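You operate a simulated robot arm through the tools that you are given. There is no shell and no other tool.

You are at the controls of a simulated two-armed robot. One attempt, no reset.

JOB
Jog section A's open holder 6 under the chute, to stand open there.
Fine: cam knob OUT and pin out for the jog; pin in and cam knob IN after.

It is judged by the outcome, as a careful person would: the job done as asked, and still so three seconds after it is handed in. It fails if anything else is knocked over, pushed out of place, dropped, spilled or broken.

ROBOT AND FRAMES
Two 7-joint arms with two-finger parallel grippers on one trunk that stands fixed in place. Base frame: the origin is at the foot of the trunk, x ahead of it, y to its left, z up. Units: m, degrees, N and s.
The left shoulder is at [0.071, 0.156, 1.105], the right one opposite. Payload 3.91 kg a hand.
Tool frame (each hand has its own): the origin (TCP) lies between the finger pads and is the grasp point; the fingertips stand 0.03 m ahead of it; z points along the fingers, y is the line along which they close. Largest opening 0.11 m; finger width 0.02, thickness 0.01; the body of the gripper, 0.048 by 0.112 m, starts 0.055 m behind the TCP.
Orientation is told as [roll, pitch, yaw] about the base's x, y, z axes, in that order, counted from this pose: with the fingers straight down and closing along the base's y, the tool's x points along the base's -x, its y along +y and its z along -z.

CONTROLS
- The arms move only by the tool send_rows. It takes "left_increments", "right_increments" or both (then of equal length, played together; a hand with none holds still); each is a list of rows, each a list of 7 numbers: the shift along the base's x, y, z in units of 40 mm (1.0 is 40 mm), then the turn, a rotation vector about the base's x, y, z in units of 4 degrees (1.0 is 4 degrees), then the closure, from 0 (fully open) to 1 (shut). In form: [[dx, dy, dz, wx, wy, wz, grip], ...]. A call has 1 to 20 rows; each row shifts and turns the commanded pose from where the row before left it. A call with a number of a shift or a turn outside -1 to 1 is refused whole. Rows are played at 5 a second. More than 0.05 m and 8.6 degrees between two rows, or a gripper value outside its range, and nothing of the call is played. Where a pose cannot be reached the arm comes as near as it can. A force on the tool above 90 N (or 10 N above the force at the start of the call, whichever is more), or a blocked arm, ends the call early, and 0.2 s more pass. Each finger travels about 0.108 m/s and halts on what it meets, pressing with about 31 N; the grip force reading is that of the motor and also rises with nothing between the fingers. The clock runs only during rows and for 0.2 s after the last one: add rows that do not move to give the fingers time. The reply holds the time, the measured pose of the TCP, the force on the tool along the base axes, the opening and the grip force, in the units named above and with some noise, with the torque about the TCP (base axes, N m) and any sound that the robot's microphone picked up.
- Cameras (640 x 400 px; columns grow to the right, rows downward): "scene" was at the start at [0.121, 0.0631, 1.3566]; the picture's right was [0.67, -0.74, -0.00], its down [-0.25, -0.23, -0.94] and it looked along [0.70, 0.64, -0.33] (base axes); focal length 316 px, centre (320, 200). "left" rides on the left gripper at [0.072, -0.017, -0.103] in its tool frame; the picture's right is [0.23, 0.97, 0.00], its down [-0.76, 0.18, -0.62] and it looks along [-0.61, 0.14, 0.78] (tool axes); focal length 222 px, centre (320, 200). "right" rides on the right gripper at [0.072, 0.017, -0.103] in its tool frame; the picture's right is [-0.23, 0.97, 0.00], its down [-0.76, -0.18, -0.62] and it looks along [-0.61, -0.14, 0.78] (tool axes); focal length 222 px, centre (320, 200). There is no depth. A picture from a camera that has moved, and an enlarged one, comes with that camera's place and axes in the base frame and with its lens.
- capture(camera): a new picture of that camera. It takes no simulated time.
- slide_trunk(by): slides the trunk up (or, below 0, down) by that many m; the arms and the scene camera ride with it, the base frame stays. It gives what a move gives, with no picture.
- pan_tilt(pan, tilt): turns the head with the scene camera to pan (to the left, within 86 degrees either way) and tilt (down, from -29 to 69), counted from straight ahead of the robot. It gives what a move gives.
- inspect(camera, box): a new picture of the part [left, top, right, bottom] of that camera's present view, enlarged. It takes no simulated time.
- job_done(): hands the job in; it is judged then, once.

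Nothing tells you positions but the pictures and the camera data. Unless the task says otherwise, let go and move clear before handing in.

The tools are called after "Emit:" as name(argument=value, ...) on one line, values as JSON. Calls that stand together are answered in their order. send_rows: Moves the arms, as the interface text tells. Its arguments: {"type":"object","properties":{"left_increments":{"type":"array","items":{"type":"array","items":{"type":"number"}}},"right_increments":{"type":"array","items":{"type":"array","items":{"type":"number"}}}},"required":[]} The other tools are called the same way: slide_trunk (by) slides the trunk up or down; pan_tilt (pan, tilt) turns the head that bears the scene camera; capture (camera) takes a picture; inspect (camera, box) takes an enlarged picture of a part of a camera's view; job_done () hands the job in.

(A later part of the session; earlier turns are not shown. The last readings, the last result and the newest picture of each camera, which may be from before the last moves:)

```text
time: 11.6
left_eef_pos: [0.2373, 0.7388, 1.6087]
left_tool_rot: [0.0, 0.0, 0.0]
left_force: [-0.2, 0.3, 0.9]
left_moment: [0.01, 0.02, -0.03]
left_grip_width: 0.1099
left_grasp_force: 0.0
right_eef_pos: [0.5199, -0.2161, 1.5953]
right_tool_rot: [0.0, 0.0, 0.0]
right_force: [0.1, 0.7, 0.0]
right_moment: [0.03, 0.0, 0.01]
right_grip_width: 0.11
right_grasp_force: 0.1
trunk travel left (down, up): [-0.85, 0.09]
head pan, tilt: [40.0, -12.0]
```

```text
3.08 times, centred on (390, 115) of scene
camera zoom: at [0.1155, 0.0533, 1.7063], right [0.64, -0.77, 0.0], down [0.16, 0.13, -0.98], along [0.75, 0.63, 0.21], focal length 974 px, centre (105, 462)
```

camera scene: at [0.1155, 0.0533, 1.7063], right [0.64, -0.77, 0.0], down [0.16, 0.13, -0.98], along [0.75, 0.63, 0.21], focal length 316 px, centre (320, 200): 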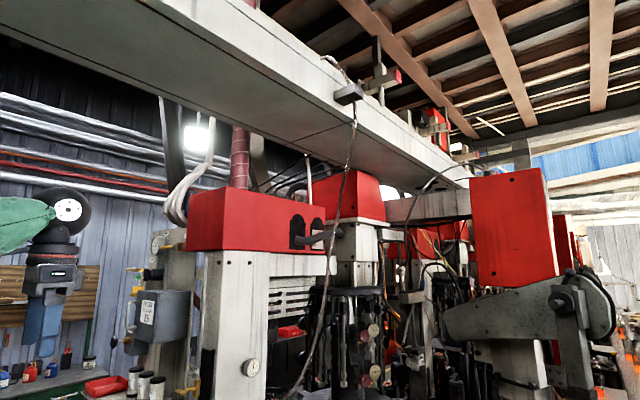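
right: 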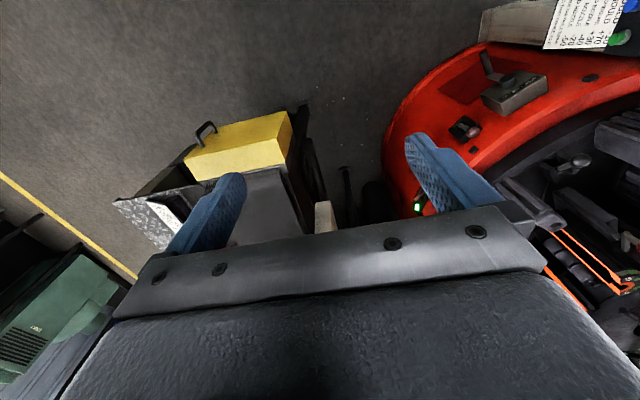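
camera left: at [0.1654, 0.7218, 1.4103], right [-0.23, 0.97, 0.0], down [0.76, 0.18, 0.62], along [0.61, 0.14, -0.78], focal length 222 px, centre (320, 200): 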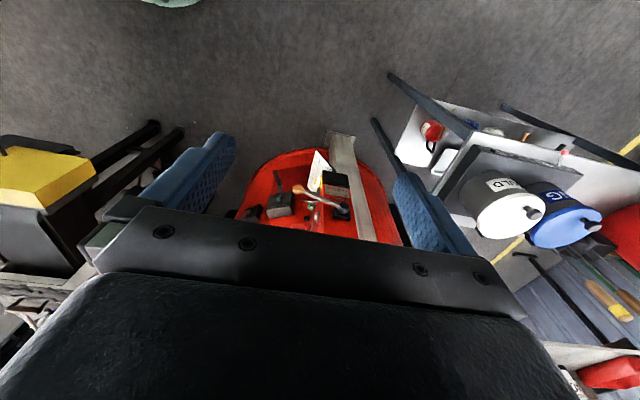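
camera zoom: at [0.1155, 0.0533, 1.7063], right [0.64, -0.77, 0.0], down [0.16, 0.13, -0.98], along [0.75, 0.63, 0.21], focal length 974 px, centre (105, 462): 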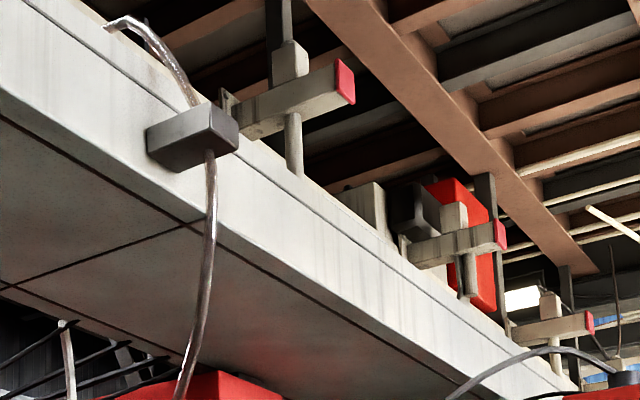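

Emit:
pan_tilt(pan=36, tilt=12)

Emit:
capture(camera="scene")

Emit:
inspect(camera="scene", box=[350, 130, 430, 200])

Emit:
inspect(camera="scene", box=[390, 90, 470, 200])

Emit:
inspect(camera="scene", box=[240, 130, 340, 240])

```text
time: 12.5
left_eef_pos: [0.2386, 0.7393, 1.6082]
left_tool_rot: [0.0, 0.0, 0.0]
left_force: [0.2, -0.1, 0.6]
left_moment: [-0.01, -0.01, 0.0]
left_grip_width: 0.1104
left_grasp_force: 0.0
right_eef_pos: [0.5203, -0.2165, 1.5945]
right_tool_rot: [0.0, -0.1, 0.1]
right_force: [-0.2, 0.5, -0.4]
right_moment: [-0.01, 0.02, -0.01]
right_grip_width: 0.1098
right_grasp_force: 0.2
trunk travel left (down, up): [-0.85, 0.09]
head pan, tilt: [36.0, 12.0]
```

```text
taken
camera scene: at [0.1274, 0.0548, 1.669], right [0.59, -0.81, 0.0], down [-0.17, -0.12, -0.98], along [0.79, 0.58, -0.21], focal length 316 px, centre (320, 200)
```

scene: 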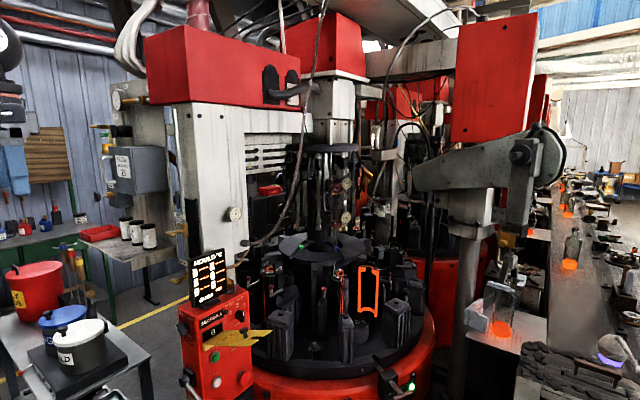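

```text
5.71 times, centred on (390, 165) of scene
camera zoom: at [0.1274, 0.0548, 1.669], right [0.59, -0.81, 0.0], down [-0.17, -0.12, -0.98], along [0.79, 0.58, -0.21], focal length 1808 px, centre (-80, 400)
```

zoom: 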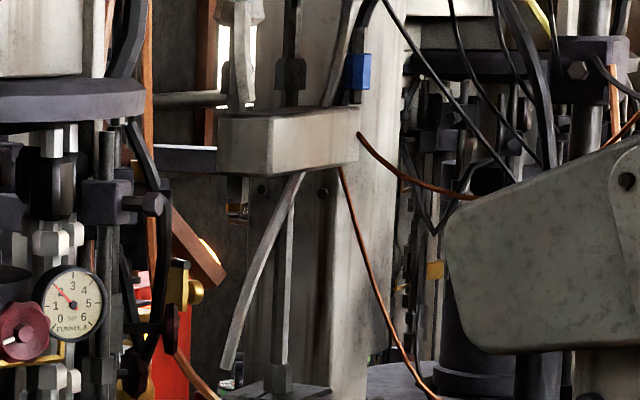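

```text
3.64 times, centred on (430, 145) of scene
camera zoom: at [0.1274, 0.0548, 1.669], right [0.59, -0.81, 0.0], down [-0.17, -0.12, -0.98], along [0.79, 0.58, -0.21], focal length 1151 px, centre (-80, 400)
```

zoom: 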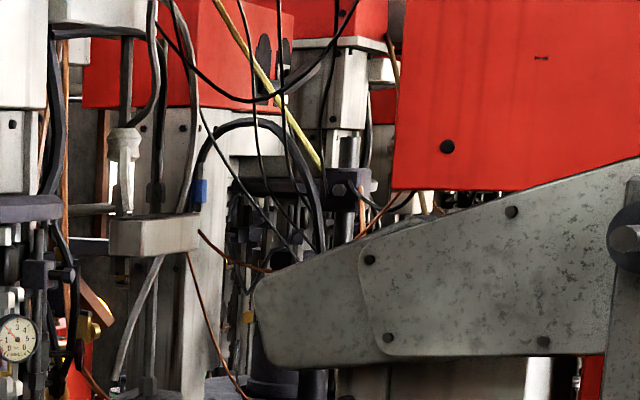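

```text
3.64 times, centred on (290, 185) of scene
camera zoom: at [0.1274, 0.0548, 1.669], right [0.59, -0.81, 0.0], down [-0.17, -0.12, -0.98], along [0.79, 0.58, -0.21], focal length 1151 px, centre (429, 254)
```

zoom: 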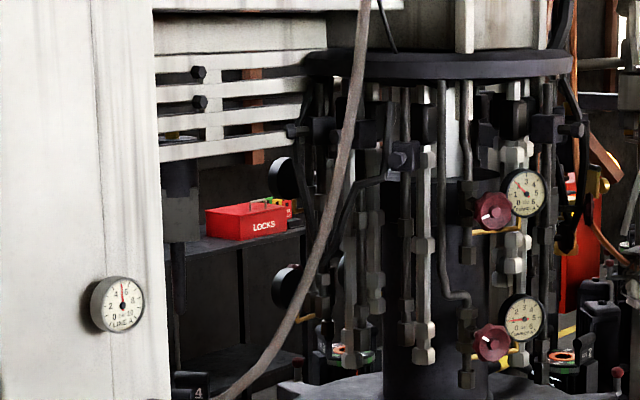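

I can't pick out the chute for sure from here. I'll bring the right wrist camera forward as a second eye, free air at about (0.75, 0.2, 1.5), pitched up and turned toward the table.

Emit:
send_rows(right_increments=[[0.48, 0.87, -0.2, 0, -0.94, 0, 0], [0.48, 0.87, -0.2, 0, -0.94, 0, 0], [0.48, 0.87, -0.2, 0, -0.94, 0, 0], [0.48, 0.87, -0.2, 0, -0.94, 0, 0], [0.48, 0.87, -0.2, 0, -0.94, 0, 0], [0.48, 0.87, -0.2, 0, -0.94, 0, 0], [0.48, 0.87, -0.2, 0, -0.94, 0, 0], [0.48, 0.87, -0.2, 0, -0.94, 0, 0], [0.48, 0.87, -0.2, 0, -0.94, 0, 0], [0.48, 0.87, -0.2, 0, -0.94, 0, 0], [0.48, 0.87, -0.2, 0, -0.94, 0, 0], [0.48, 0.87, -0.2, 0, -0.94, 0, 0]])

Emit:
send_rows(right_increments=[[0, 0, 0, 0, 0, 0.95, 0], [0, 0, 0, 0, 0, 0.95, 0], [0, 0, 0, 0, 0, 0.95, 0], [0, 0, 0, 0, 0, 0.95, 0], [0, 0, 0, 0, 0, 0.95, 0], [0, 0, 0, 0, 0, 0.95, 0], [0, 0, 0, 0, 0, 0.95, 0], [0, 0, 0, 0, 0, 0.95, 0], [0, 0, 0, 0, 0, 0.95, 0], [0, 0, 0, 0, 0, 0, 0]])

Emit:
capture(camera="right")

Emit:
capture(camera="scene")

```text
time: 15.1
left_eef_pos: [0.2396, 0.7409, 1.6065]
left_tool_rot: [-0.1, 0.1, -0.1]
left_force: [0.4, 0.6, -0.1]
left_moment: [-0.01, 0.02, 0.02]
left_grip_width: 0.11
left_grasp_force: 0.0
right_eef_pos: [0.7523, 0.2036, 1.4979]
right_tool_rot: [-0.2, -45.0, -0.1]
right_force: [0.7, 0.0, -0.9]
right_moment: [0.03, 0.0, -0.01]
right_grip_width: 0.1101
right_grasp_force: 0.0
trunk travel left (down, up): [-0.85, 0.09]
head pan, tilt: [36.0, 12.0]
```

```text
time: 17.3
left_eef_pos: [0.2381, 0.7388, 1.6089]
left_tool_rot: [0.0, 0.0, 0.0]
left_force: [0.7, -0.8, -0.2]
left_moment: [0.02, 0.0, -0.01]
left_grip_width: 0.11
left_grasp_force: 0.1
right_eef_pos: [0.7508, 0.2018, 1.4995]
right_tool_rot: [0.0, -45.1, 34.3]
right_force: [0.1, 0.2, -0.2]
right_moment: [-0.01, -0.01, -0.02]
right_grip_width: 0.1101
right_grasp_force: 0.1
trunk travel left (down, up): [-0.85, 0.09]
head pan, tilt: [36.0, 12.0]
```

```text
taken
camera right: at [0.6385, 0.1451, 1.5208], right [-0.42, 0.9, 0.16], down [0.18, -0.09, 0.98], along [0.89, 0.44, -0.12], focal length 222 px, centre (320, 200)
```

right: 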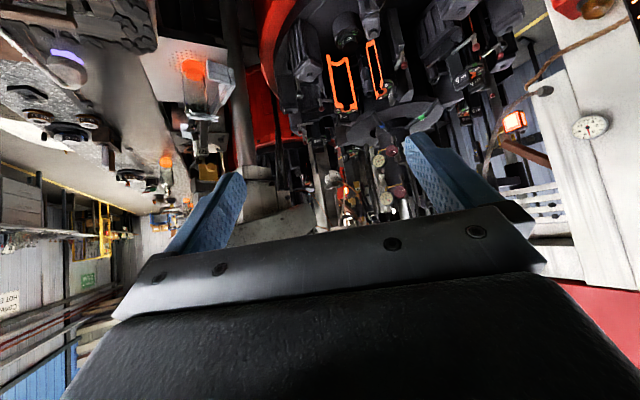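

```text
taken
camera scene: at [0.1275, 0.0553, 1.6689], right [0.59, -0.81, 0.0], down [-0.17, -0.12, -0.98], along [0.79, 0.57, -0.21], focal length 316 px, centre (320, 200)
```

scene: 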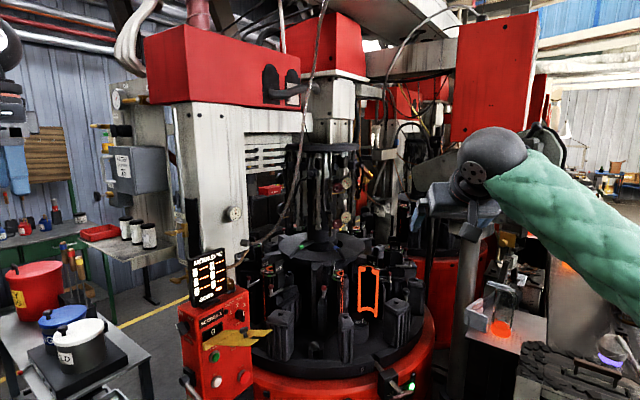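

Emit:
inspect(camera="right", box=[440, 40, 640, 240])

Emit:
inspect(camera="right", box=[280, 60, 440, 240])

Emit:
inspect(camera="right", box=[260, 0, 460, 120])

```text
2.00 times, centred on (540, 140) of right
camera zoom: at [0.6385, 0.1451, 1.5208], right [-0.42, 0.9, 0.16], down [0.18, -0.09, 0.98], along [0.89, 0.44, -0.12], focal length 444 px, centre (-120, 320)
```

zoom: 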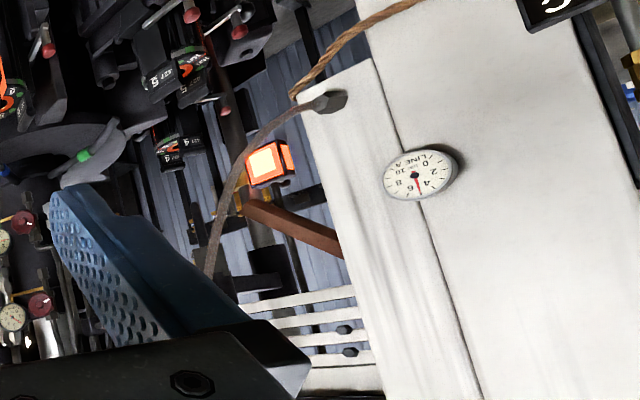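

```text
2.22 times, centred on (360, 150) of right
camera zoom: at [0.6385, 0.1451, 1.5208], right [-0.42, 0.9, 0.16], down [0.18, -0.09, 0.98], along [0.89, 0.44, -0.12], focal length 494 px, centre (231, 311)
```

zoom: 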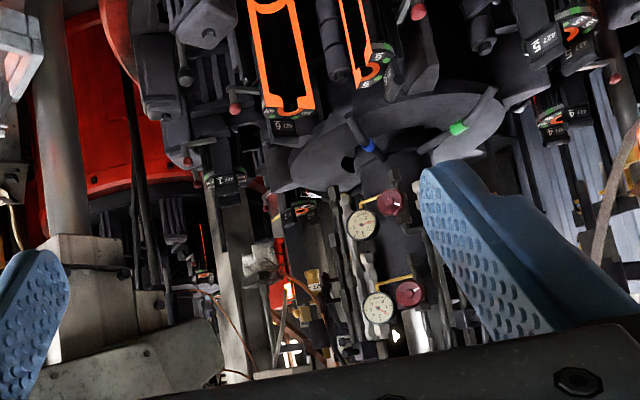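

```text
3.20 times, centred on (360, 60) of right
camera zoom: at [0.6385, 0.1451, 1.5208], right [-0.42, 0.9, 0.16], down [0.18, -0.09, 0.98], along [0.89, 0.44, -0.12], focal length 711 px, centre (192, 648)
```

zoom: 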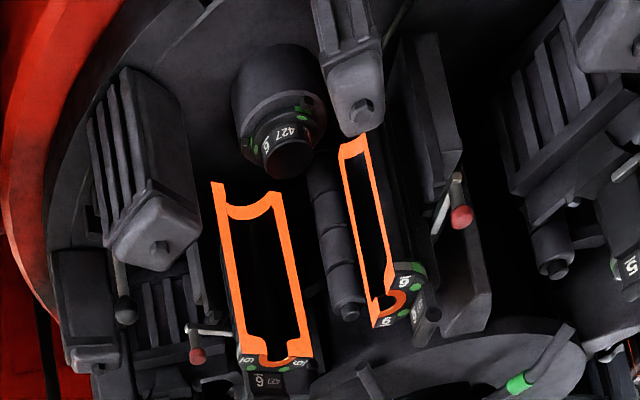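

The right wrist view shows the tower area with a glowing box and a brown bar at left rear. I'll pitch this hand up further to look at what hangs over the moulds.

Emit:
send_rows(right_increments=[[0, 0, 0, 0.6, -0.85, 0, 0], [0, 0, 0, 0.6, -0.85, 0, 0], [0, 0, 0, 0.6, -0.85, 0, 0], [0, 0, 0, 0.6, -0.85, 0, 0], [0, 0, 0, 0.6, -0.85, 0, 0], [0, 0, 0, 0.6, -0.85, 0, 0], [0, 0, 0, 0, 0, 0, 0]])

Emit:
capture(camera="right")

Emit:
inspect(camera="right", box=[240, 30, 440, 220])

Emit:
inspect(camera="right", box=[400, 0, 600, 200])

```text
time: 18.9
left_eef_pos: [0.2383, 0.7399, 1.6077]
left_tool_rot: [-0.1, -0.1, 0.0]
left_force: [0.3, 0.4, -0.8]
left_moment: [-0.02, 0.0, -0.02]
left_grip_width: 0.11
left_grasp_force: 0.0
right_eef_pos: [0.749, 0.2001, 1.4985]
right_tool_rot: [1.1, -70.1, 33.3]
right_force: [-0.6, -0.3, 0.2]
right_moment: [0.03, 0.0, 0.01]
right_grip_width: 0.1099
right_grasp_force: 0.2
trunk travel left (down, up): [-0.85, 0.09]
head pan, tilt: [36.0, 12.0]
```

```text
taken
camera right: at [0.6402, 0.1462, 1.4663], right [-0.48, 0.85, 0.22], down [-0.17, -0.34, 0.93], along [0.86, 0.41, 0.3], focal length 222 px, centre (320, 200)
```

right: 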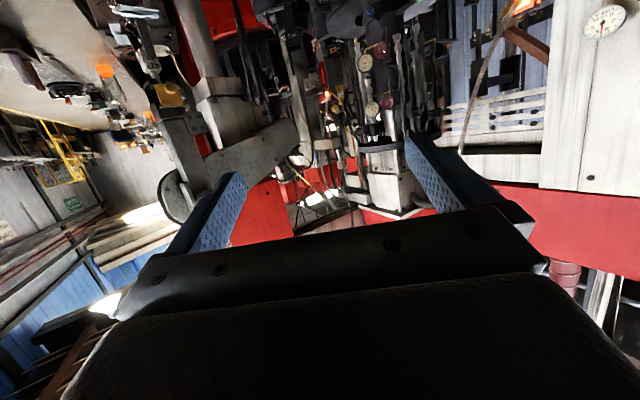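

```text
2.11 times, centred on (340, 125) of right
camera zoom: at [0.6402, 0.1462, 1.4663], right [-0.48, 0.85, 0.22], down [-0.17, -0.34, 0.93], along [0.86, 0.41, 0.3], focal length 468 px, centre (278, 358)
```

zoom: 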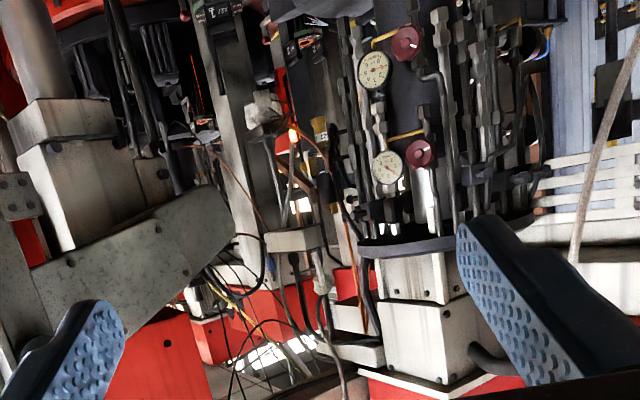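

```text
2.00 times, centred on (500, 100) of right
camera zoom: at [0.6402, 0.1462, 1.4663], right [-0.48, 0.85, 0.22], down [-0.17, -0.34, 0.93], along [0.86, 0.41, 0.3], focal length 444 px, centre (-40, 400)
```

zoom: 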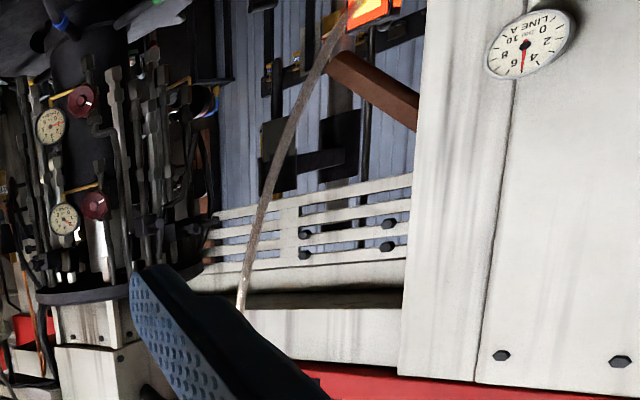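

The glowing box with the brown bar sits behind the white column near the table's left rear and might belong to the chute. I'll shift the right wrist camera further forward and turn it left for a clearer look.

Emit:
send_rows(right_increments=[[0.5, 0.5, 0.2, -0.3, 0.4, 0.9, 0], [0.5, 0.5, 0.2, -0.3, 0.4, 0.9, 0], [0.5, 0.5, 0.2, -0.3, 0.4, 0.9, 0], [0.5, 0.5, 0.2, -0.3, 0.4, 0.9, 0], [0.5, 0.5, 0, -0.3, 0.4, 0.9, 0], [0.5, 0.5, 0, -0.3, 0.4, 0.9, 0], [0.5, 0.5, 0, -0.3, 0.4, 0.9, 0], [0, 0, 0, 0, 0, 0, 0]])

Emit:
capture(camera="right")

Emit:
inspect(camera="right", box=[240, 0, 480, 150])

Emit:
inspect(camera="right", box=[240, 90, 480, 240])

```text
time: 20.7
left_eef_pos: [0.2365, 0.738, 1.6087]
left_tool_rot: [0.0, 0.1, 0.0]
left_force: [0.2, 0.3, 0.5]
left_moment: [0.02, 0.04, -0.01]
left_grip_width: 0.1103
left_grasp_force: 0.1
right_eef_pos: [0.8922, 0.3399, 1.5299]
right_tool_rot: [5.1, -56.3, 55.2]
right_force: [-0.8, 0.2, 0.5]
right_moment: [0.03, 0.0, 0.0]
right_grip_width: 0.1101
right_grasp_force: 0.1
trunk travel left (down, up): [-0.85, 0.09]
head pan, tilt: [36.0, 12.0]
```

```text
taken
camera right: at [0.813, 0.241, 1.5283], right [-0.76, 0.6, 0.24], down [0.14, -0.2, 0.97], along [0.63, 0.77, 0.07], focal length 222 px, centre (320, 200)
```

right: 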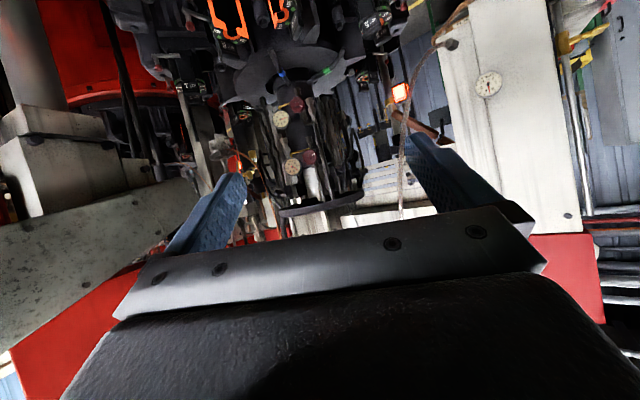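

```text
2.67 times, centred on (360, 75) of right
camera zoom: at [0.813, 0.241, 1.5283], right [-0.76, 0.6, 0.24], down [0.14, -0.2, 0.97], along [0.63, 0.77, 0.07], focal length 592 px, centre (213, 533)
```

zoom: 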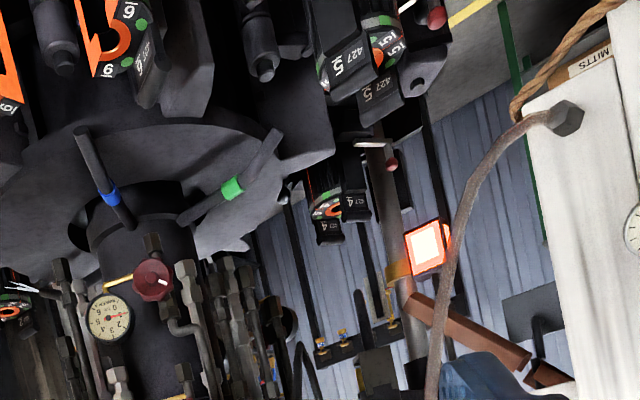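

```text
2.67 times, centred on (360, 165) of right
camera zoom: at [0.813, 0.241, 1.5283], right [-0.76, 0.6, 0.24], down [0.14, -0.2, 0.97], along [0.63, 0.77, 0.07], focal length 592 px, centre (213, 293)
```

zoom: 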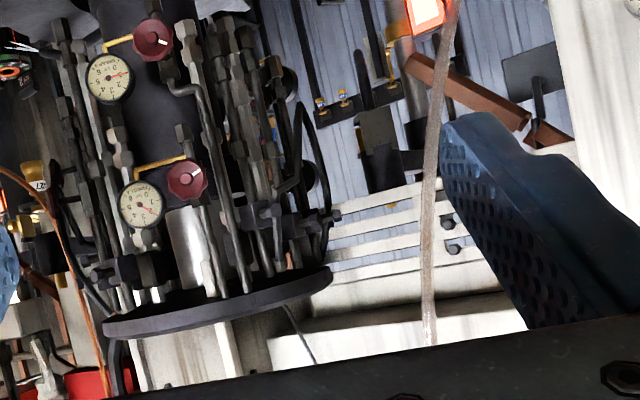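

Emit:
inspect(camera="right", box=[170, 80, 290, 200])

Emit:
inspect(camera="right", box=[360, 20, 470, 150])

Emit:
inspect(camera="scene", box=[355, 140, 405, 185])

Emit:
inspect(camera="scene", box=[360, 170, 410, 215])

```text
3.33 times, centred on (230, 140) of right
camera zoom: at [0.813, 0.241, 1.5283], right [-0.76, 0.6, 0.24], down [0.14, -0.2, 0.97], along [0.63, 0.77, 0.07], focal length 740 px, centre (620, 400)
```

zoom: 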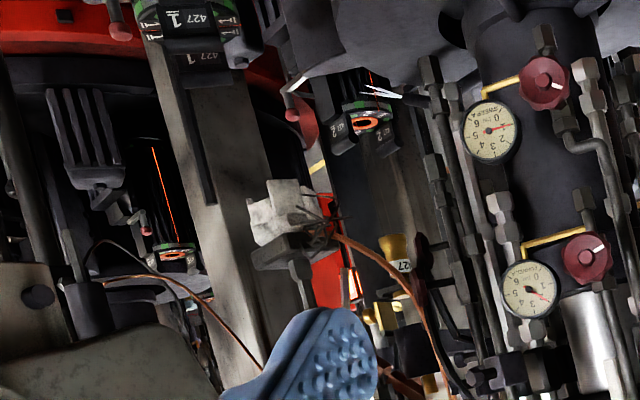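

```text
3.08 times, centred on (415, 85) of right
camera zoom: at [0.813, 0.241, 1.5283], right [-0.76, 0.6, 0.24], down [0.14, -0.2, 0.97], along [0.63, 0.77, 0.07], focal length 684 px, centre (28, 554)
```

zoom: 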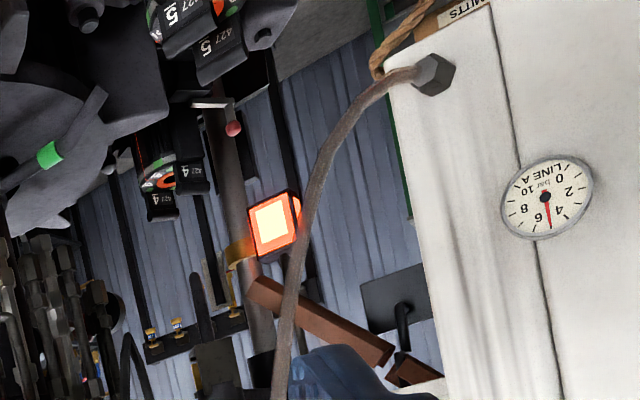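

```text
8.89 times, centred on (380, 162) of scene
camera zoom: at [0.1275, 0.0544, 1.6689], right [0.59, -0.81, 0.0], down [-0.17, -0.12, -0.98], along [0.79, 0.57, -0.21], focal length 2813 px, centre (-213, 533)
```

zoom: 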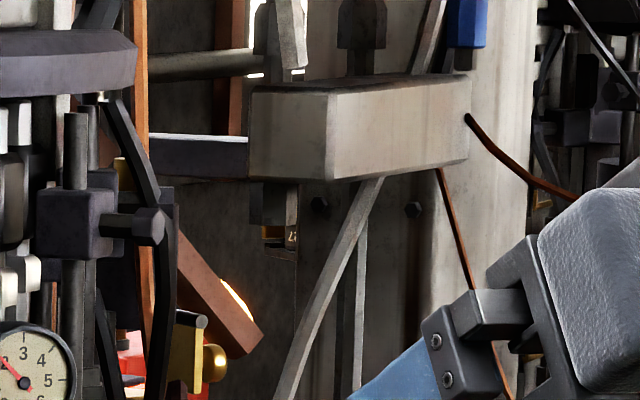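

```text
8.89 times, centred on (385, 192) of scene
camera zoom: at [0.1275, 0.0544, 1.6689], right [0.59, -0.81, 0.0], down [-0.17, -0.12, -0.98], along [0.79, 0.57, -0.21], focal length 2813 px, centre (-258, 267)
```

zoom: 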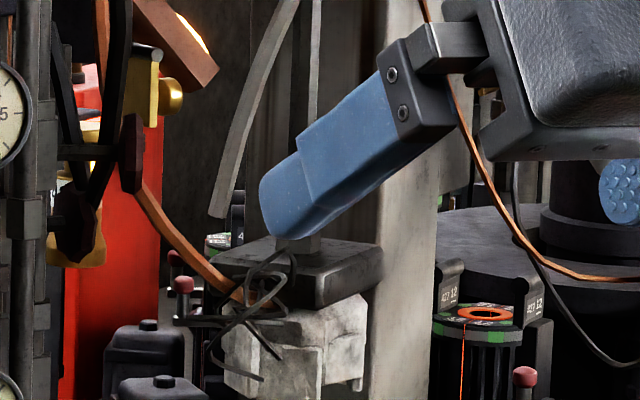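

Section B's moulds are numbered 7-12, so section A is 1-6. A hose from the overhead channel feeds a nozzle, a bracket and a curved grey strip at the right rear — a likely chute. I'll turn the right wrist camera toward it.

Emit:
send_rows(right_increments=[[0, 0, -0.5, 0, 0, -0.95, 0], [0, 0, -0.5, 0, 0, -0.95, 0], [0, 0, -0.5, 0, 0, -0.95, 0], [0, 0, -0.5, 0, 0, -0.95, 0], [0, 0, 0, 0, 0, -0.95, 0], [0, 0, 0, 0, 0, -0.95, 0], [0, 0, 0, 0, 0, -0.95, 0], [0, 0, 0, 0, 0, 0, 0]])

Emit:
capture(camera="right")

Emit:
inspect(camera="right", box=[230, 60, 430, 220])

Emit:
inspect(camera="right", box=[230, 0, 430, 120])

```text
time: 22.5
left_eef_pos: [0.237, 0.739, 1.6078]
left_tool_rot: [0.0, 0.0, 0.0]
left_force: [0.2, -0.3, -0.3]
left_moment: [0.01, -0.01, 0.03]
left_grip_width: 0.1102
left_grasp_force: 0.1
right_eef_pos: [0.89, 0.3419, 1.4501]
right_tool_rot: [4.9, -56.3, 28.4]
right_force: [0.2, -0.6, -0.1]
right_moment: [-0.01, -0.02, -0.02]
right_grip_width: 0.1104
right_grasp_force: 0.0
trunk travel left (down, up): [-0.85, 0.09]
head pan, tilt: [36.0, 12.0]
```

```text
taken
camera right: at [0.7753, 0.2875, 1.4483], right [-0.41, 0.88, 0.24], down [0.04, -0.24, 0.97], along [0.91, 0.41, 0.07], focal length 222 px, centre (320, 200)
```

right: 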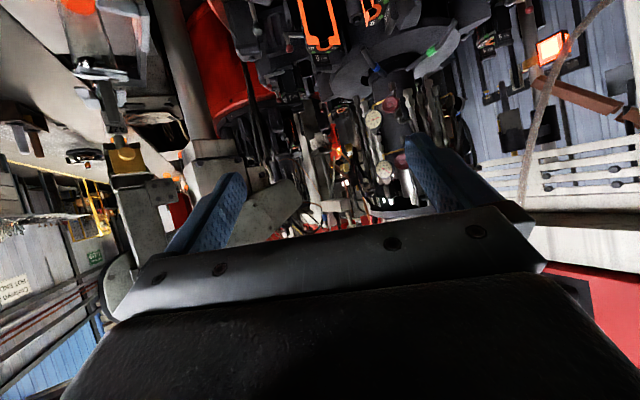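

```text
2.50 times, centred on (330, 140) of right
camera zoom: at [0.7753, 0.2875, 1.4483], right [-0.41, 0.88, 0.24], down [0.04, -0.24, 0.97], along [0.91, 0.41, 0.07], focal length 555 px, centre (295, 350)
```

zoom: 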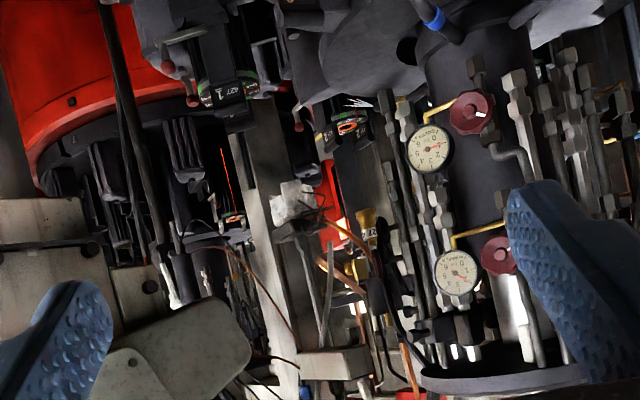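

```text
3.20 times, centred on (330, 60) of right
camera zoom: at [0.7753, 0.2875, 1.4483], right [-0.41, 0.88, 0.24], down [0.04, -0.24, 0.97], along [0.91, 0.41, 0.07], focal length 711 px, centre (288, 648)
```

zoom: 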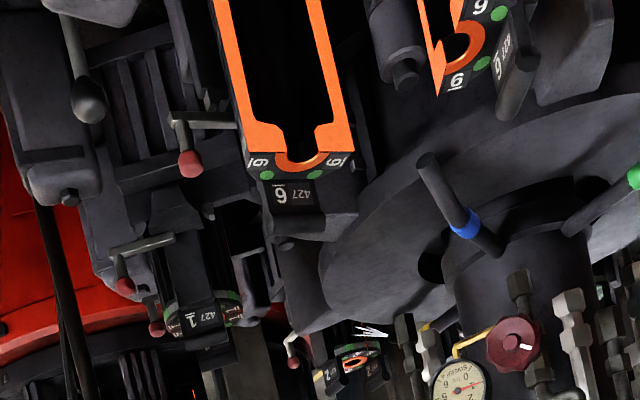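

Emit:
pan_tilt(pan=26, tilt=5)

Emit:
capture(camera="scene")

Emit:
inspect(camera="scene", box=[300, 100, 380, 150])

Emit:
inspect(camera="scene", box=[290, 140, 370, 190])

Emit:
inspect(camera="scene", box=[280, 180, 360, 230])

Emit:
inspect(camera="scene", box=[290, 40, 410, 115])

```text
time: 23.2
left_eef_pos: [0.2374, 0.74, 1.6083]
left_tool_rot: [0.0, 0.0, 0.0]
left_force: [-0.7, -0.1, 0.7]
left_moment: [-0.03, 0.03, 0.01]
left_grip_width: 0.1099
left_grasp_force: 0.1
right_eef_pos: [0.8893, 0.3424, 1.4503]
right_tool_rot: [5.0, -56.3, 28.3]
right_force: [0.1, 0.4, -0.1]
right_moment: [0.0, 0.01, 0.0]
right_grip_width: 0.1098
right_grasp_force: 0.0
trunk travel left (down, up): [-0.85, 0.09]
head pan, tilt: [26.0, 5.0]
```

```text
taken
camera scene: at [0.1347, 0.0406, 1.6802], right [0.44, -0.9, 0.0], down [-0.08, -0.04, -1.0], along [0.9, 0.44, -0.09], focal length 316 px, centre (320, 200)
```

scene: 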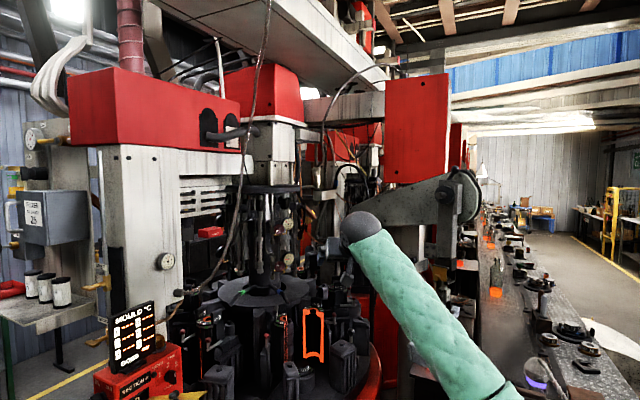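

```text
8.00 times, centred on (340, 125) of scene
camera zoom: at [0.1347, 0.0406, 1.6802], right [0.44, -0.9, 0.0], down [-0.08, -0.04, -1.0], along [0.9, 0.44, -0.09], focal length 2532 px, centre (160, 800)
```

zoom: 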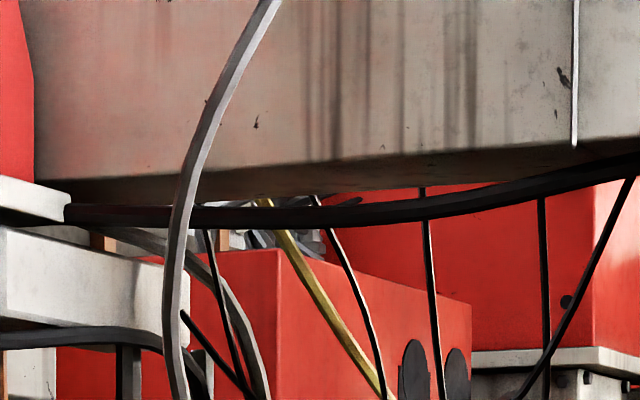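

```text
8.00 times, centred on (330, 165) of scene
camera zoom: at [0.1347, 0.0406, 1.6802], right [0.44, -0.9, 0.0], down [-0.08, -0.04, -1.0], along [0.9, 0.44, -0.09], focal length 2532 px, centre (240, 480)
```

zoom: 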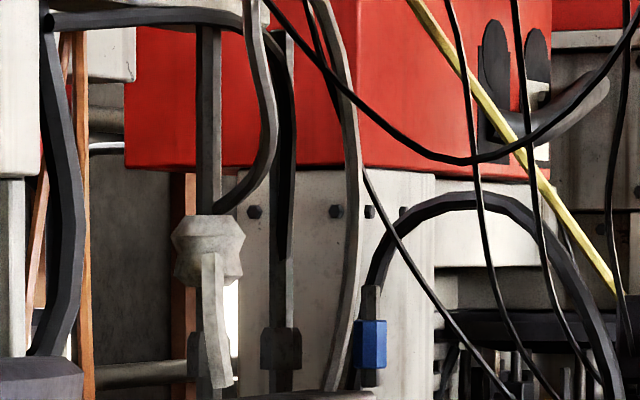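

```text
8.00 times, centred on (320, 205) of scene
camera zoom: at [0.1347, 0.0406, 1.6802], right [0.44, -0.9, 0.0], down [-0.08, -0.04, -1.0], along [0.9, 0.44, -0.09], focal length 2532 px, centre (320, 160)
```

zoom: 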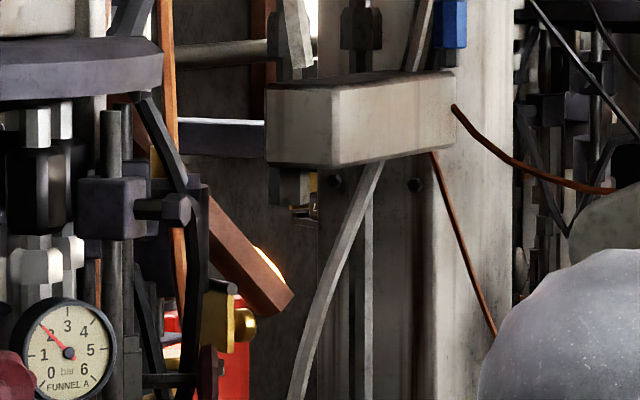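

```text
5.33 times, centred on (350, 78) of scene
camera zoom: at [0.1347, 0.0406, 1.6802], right [0.44, -0.9, 0.0], down [-0.08, -0.04, -1.0], along [0.9, 0.44, -0.09], focal length 1688 px, centre (160, 853)
```

zoom: 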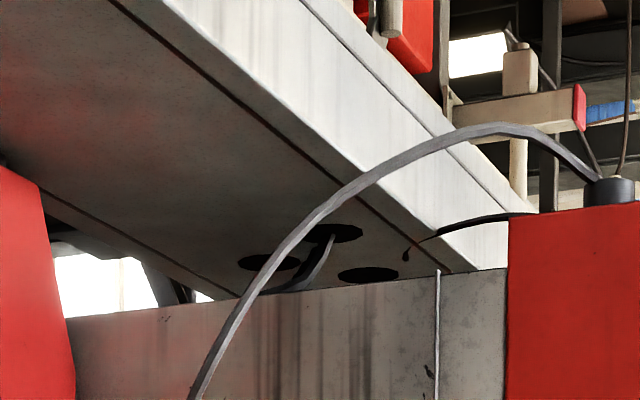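

A rusty-brown trough with a glow at its end also shows near (1.73, 0.85, 1.4), over the mould circle. I'll bring the right wrist camera nearer to see this spot properly.

Emit:
send_rows(right_increments=[[0.8, -0.6, 0, 0, 0, 0.3, 0], [0.8, -0.6, 0, 0, 0, 0.3, 0], [0.8, -0.6, 0, 0, 0, 0.3, 0], [0.8, -0.6, 0, 0, 0, 0.3, 0], [0.8, -0.6, 0, 0, 0, 0.3, 0], [0, 0, 0, 0, 0, 0, 0]])

Emit:
capture(camera="right")

Emit:
inspect(camera="right", box=[240, 60, 400, 200])

Emit:
inspect(camera="right", box=[300, 20, 500, 180])

Emit:
capture(camera="scene")

```text
time: 24.6
left_eef_pos: [0.2368, 0.7406, 1.6088]
left_tool_rot: [0.0, 0.0, 0.0]
left_force: [-0.2, 0.6, -0.4]
left_moment: [-0.01, -0.04, 0.03]
left_grip_width: 0.1098
left_grasp_force: 0.1
right_eef_pos: [1.0502, 0.2237, 1.4521]
right_tool_rot: [5.0, -56.3, 34.5]
right_force: [-0.6, -0.4, -1.2]
right_moment: [0.0, 0.0, -0.02]
right_grip_width: 0.1103
right_grasp_force: 0.1
trunk travel left (down, up): [-0.85, 0.09]
head pan, tilt: [26.0, 5.0]
```

```text
taken
camera right: at [0.942, 0.157, 1.4492], right [-0.5, 0.83, 0.24], down [0.06, -0.24, 0.97], along [0.86, 0.5, 0.07], focal length 222 px, centre (320, 200)
```

right: 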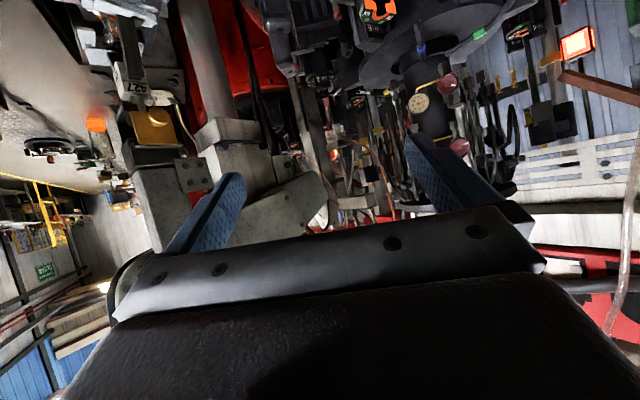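

```text
2.86 times, centred on (320, 130) of right
camera zoom: at [0.942, 0.157, 1.4492], right [-0.5, 0.83, 0.24], down [0.06, -0.24, 0.97], along [0.86, 0.5, 0.07], focal length 635 px, centre (320, 400)
```

zoom: 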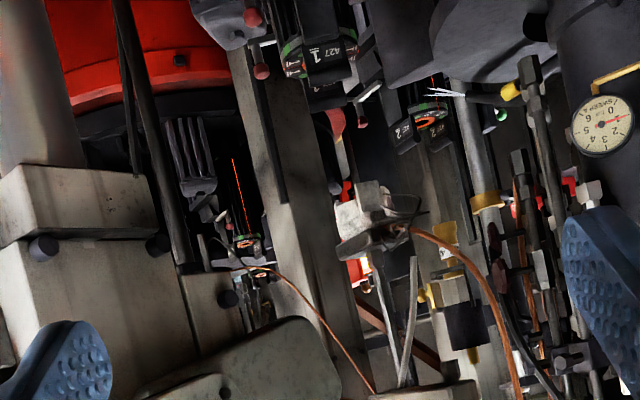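

```text
2.50 times, centred on (400, 100) of right
camera zoom: at [0.942, 0.157, 1.4492], right [-0.5, 0.83, 0.24], down [0.06, -0.24, 0.97], along [0.86, 0.5, 0.07], focal length 555 px, centre (120, 450)
```

zoom: 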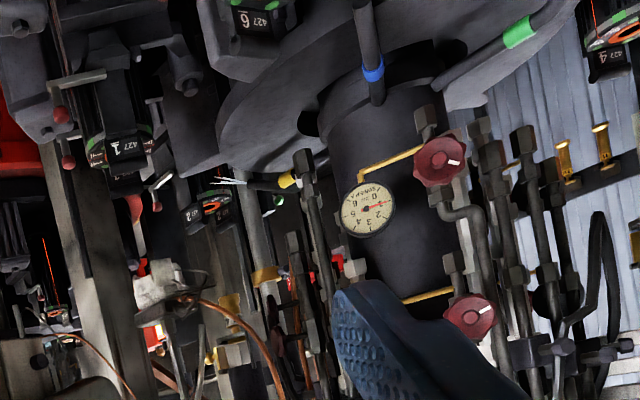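

```text
taken
camera scene: at [0.1341, 0.0414, 1.6802], right [0.44, -0.9, 0.0], down [-0.08, -0.04, -1.0], along [0.9, 0.44, -0.09], focal length 316 px, centre (320, 200)
```

scene: 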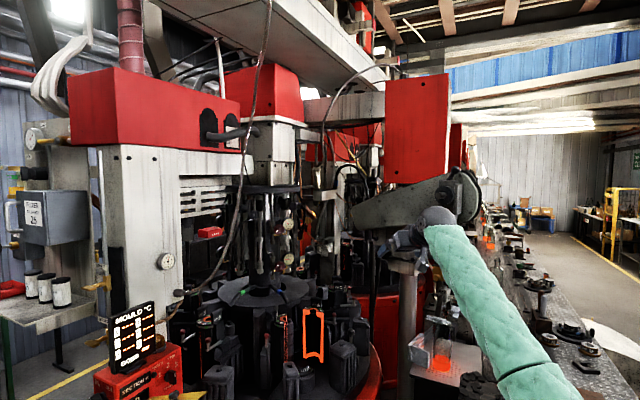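

Emit:
inspect(camera="right", box=[480, 0, 640, 120])

Emit:
inspect(camera="right", box=[540, 10, 640, 120])

```text
3.33 times, centred on (560, 60) of right
camera zoom: at [0.942, 0.157, 1.4492], right [-0.5, 0.83, 0.24], down [0.06, -0.24, 0.97], along [0.86, 0.5, 0.07], focal length 740 px, centre (-480, 667)
```

zoom: 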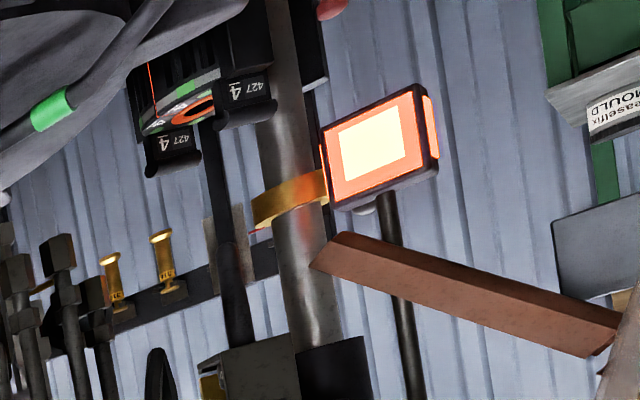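

```text
3.64 times, centred on (590, 65) of right
camera zoom: at [0.942, 0.157, 1.4492], right [-0.5, 0.83, 0.24], down [0.06, -0.24, 0.97], along [0.86, 0.5, 0.07], focal length 808 px, centre (-662, 691)
```

zoom: 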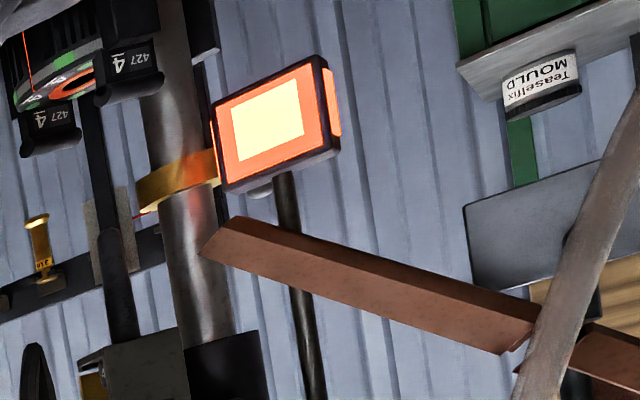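

The wind nozzles point at stations −60° (yellow), −120° (blue) and 180° (green), so the gob station must be one of the rear ones. I'll zoom in on the things above moulds 2, 3 and 4.

Emit:
inspect(camera="right", box=[325, 90, 395, 160])

Emit:
inspect(camera="right", box=[325, 140, 405, 215])

Emit:
inspect(camera="scene", box=[285, 190, 335, 235])

Emit:
inspect(camera="scene", box=[280, 220, 340, 270])

Emit:
inspect(camera="scene", box=[170, 190, 270, 290])

```text
5.71 times, centred on (360, 125) of right
camera zoom: at [0.942, 0.157, 1.4492], right [-0.5, 0.83, 0.24], down [0.06, -0.24, 0.97], along [0.86, 0.5, 0.07], focal length 1269 px, centre (91, 629)
```

zoom: 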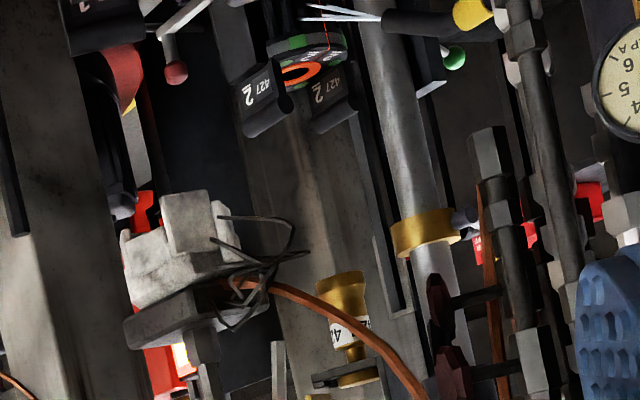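

```text
5.33 times, centred on (365, 178) of right
camera zoom: at [0.942, 0.157, 1.4492], right [-0.5, 0.83, 0.24], down [0.06, -0.24, 0.97], along [0.86, 0.5, 0.07], focal length 1185 px, centre (80, 320)
```

zoom: 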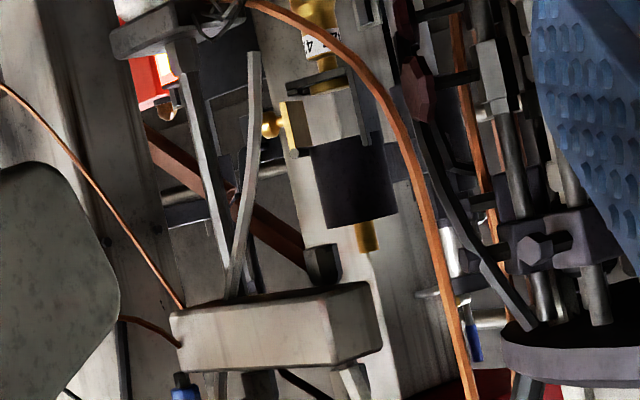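

```text
8.89 times, centred on (310, 212) of scene
camera zoom: at [0.1341, 0.0414, 1.6802], right [0.44, -0.9, 0.0], down [-0.08, -0.04, -1.0], along [0.9, 0.44, -0.09], focal length 2813 px, centre (409, 89)
```

zoom: 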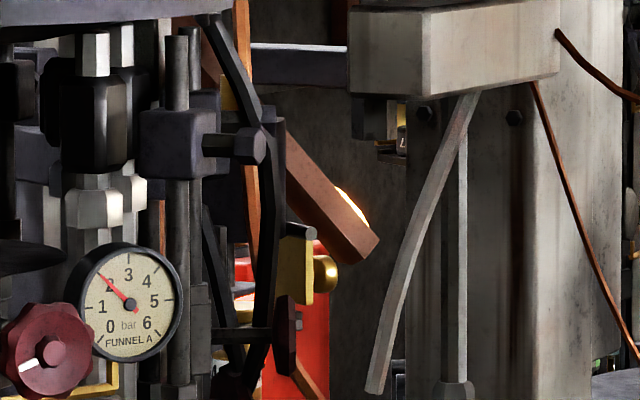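

```text
8.00 times, centred on (310, 245) of scene
camera zoom: at [0.1341, 0.0414, 1.6802], right [0.44, -0.9, 0.0], down [-0.08, -0.04, -1.0], along [0.9, 0.44, -0.09], focal length 2532 px, centre (400, -160)
```

zoom: 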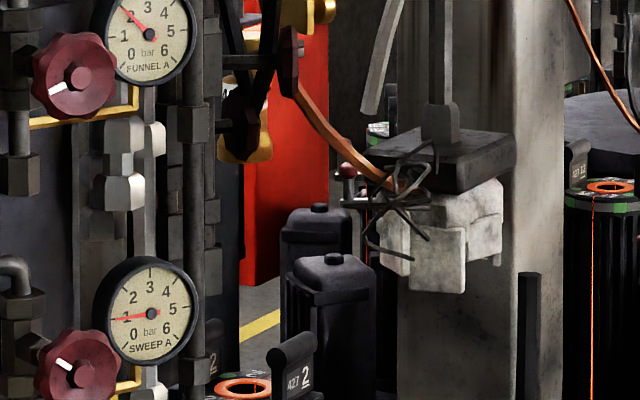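

```text
4.00 times, centred on (220, 240) of scene
camera zoom: at [0.1341, 0.0414, 1.6802], right [0.44, -0.9, 0.0], down [-0.08, -0.04, -1.0], along [0.9, 0.44, -0.09], focal length 1266 px, centre (720, 40)
```

zoom: 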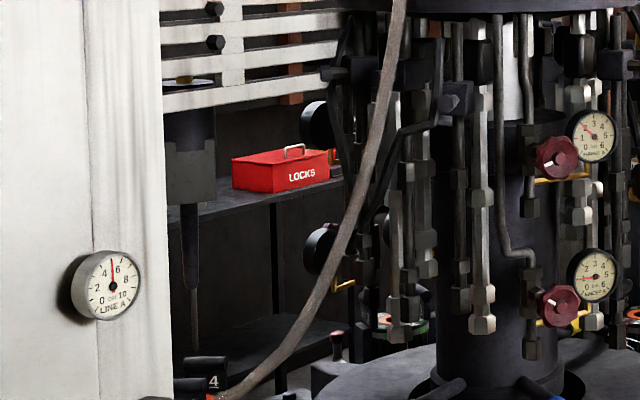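

Directly above mould 4 (left of the tower) hangs a black cylinder with a block and a tapered tube pointing down. I'll zoom there.

Emit:
pan_tilt(pan=45, tilt=12)

Emit:
capture(camera="scene")

Emit:
inspect(camera="scene", box=[270, 130, 370, 200])

Emit:
inspect(camera="scene", box=[270, 190, 370, 260])

```text
time: 25.4
left_eef_pos: [0.2376, 0.7392, 1.6068]
left_tool_rot: [0.0, 0.0, 0.0]
left_force: [0.7, 0.1, -0.6]
left_moment: [0.05, 0.02, 0.02]
left_grip_width: 0.1099
left_grasp_force: 0.0
right_eef_pos: [1.0507, 0.2226, 1.4511]
right_tool_rot: [5.1, -56.2, 34.4]
right_force: [-0.5, -0.2, 0.3]
right_moment: [-0.01, -0.03, 0.01]
right_grip_width: 0.1099
right_grasp_force: 0.2
trunk travel left (down, up): [-0.85, 0.09]
head pan, tilt: [45.0, 12.0]
```

```text
taken
camera scene: at [0.1184, 0.066, 1.6689], right [0.71, -0.71, 0.0], down [-0.15, -0.15, -0.98], along [0.69, 0.69, -0.21], focal length 316 px, centre (320, 200)
```

scene: 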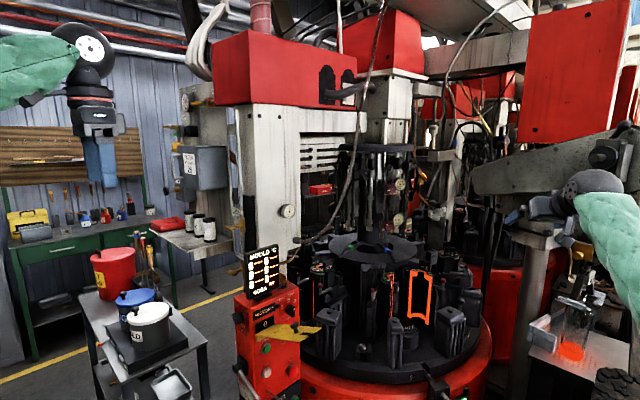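

```text
5.71 times, centred on (320, 165) of scene
camera zoom: at [0.1184, 0.066, 1.6689], right [0.71, -0.71, 0.0], down [-0.15, -0.15, -0.98], along [0.69, 0.69, -0.21], focal length 1808 px, centre (320, 400)
```

zoom: 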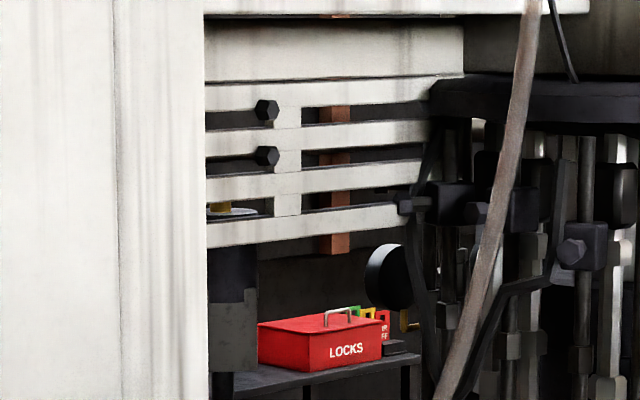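

```text
5.71 times, centred on (320, 225) of scene
camera zoom: at [0.1184, 0.066, 1.6689], right [0.71, -0.71, 0.0], down [-0.15, -0.15, -0.98], along [0.69, 0.69, -0.21], focal length 1808 px, centre (320, 57)
```

zoom: 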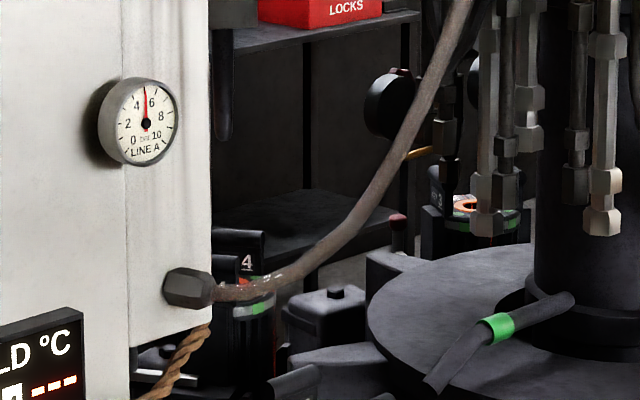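

Emit:
inspect(camera="right", box=[490, 20, 590, 120])

Emit:
inspect(camera="right", box=[490, 80, 590, 200])

Emit:
inspect(camera="right", box=[420, 40, 520, 160])

```text
4.00 times, centred on (540, 70) of right
camera zoom: at [0.9424, 0.1564, 1.4488], right [-0.5, 0.83, 0.24], down [0.06, -0.24, 0.97], along [0.86, 0.5, 0.07], focal length 888 px, centre (-560, 720)
```

zoom: 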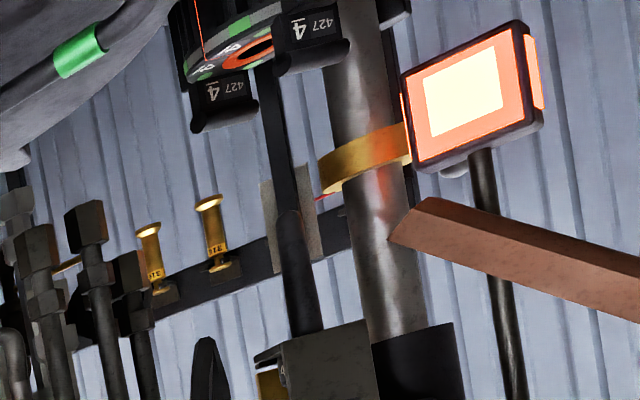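

```text
3.33 times, centred on (540, 140) of right
camera zoom: at [0.9424, 0.1564, 1.4488], right [-0.5, 0.83, 0.24], down [0.06, -0.24, 0.97], along [0.86, 0.5, 0.07], focal length 740 px, centre (-413, 400)
```

zoom: 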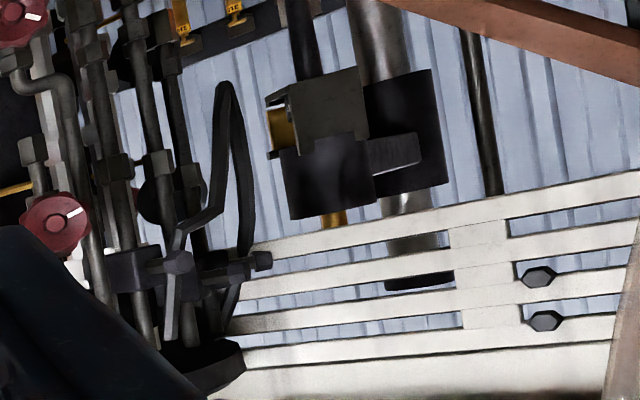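

```text
3.33 times, centred on (470, 100) of right
camera zoom: at [0.9424, 0.1564, 1.4488], right [-0.5, 0.83, 0.24], down [0.06, -0.24, 0.97], along [0.86, 0.5, 0.07], focal length 740 px, centre (-180, 533)
```

zoom: 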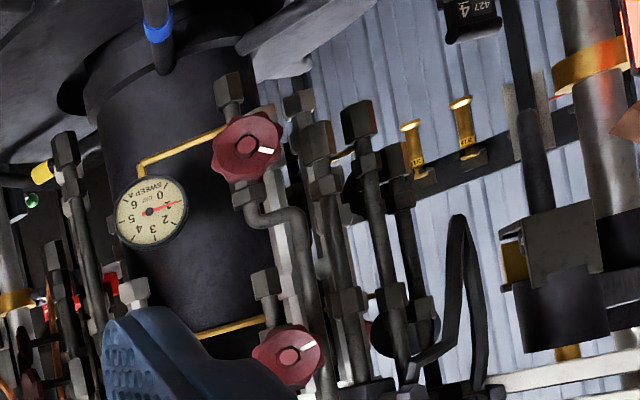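

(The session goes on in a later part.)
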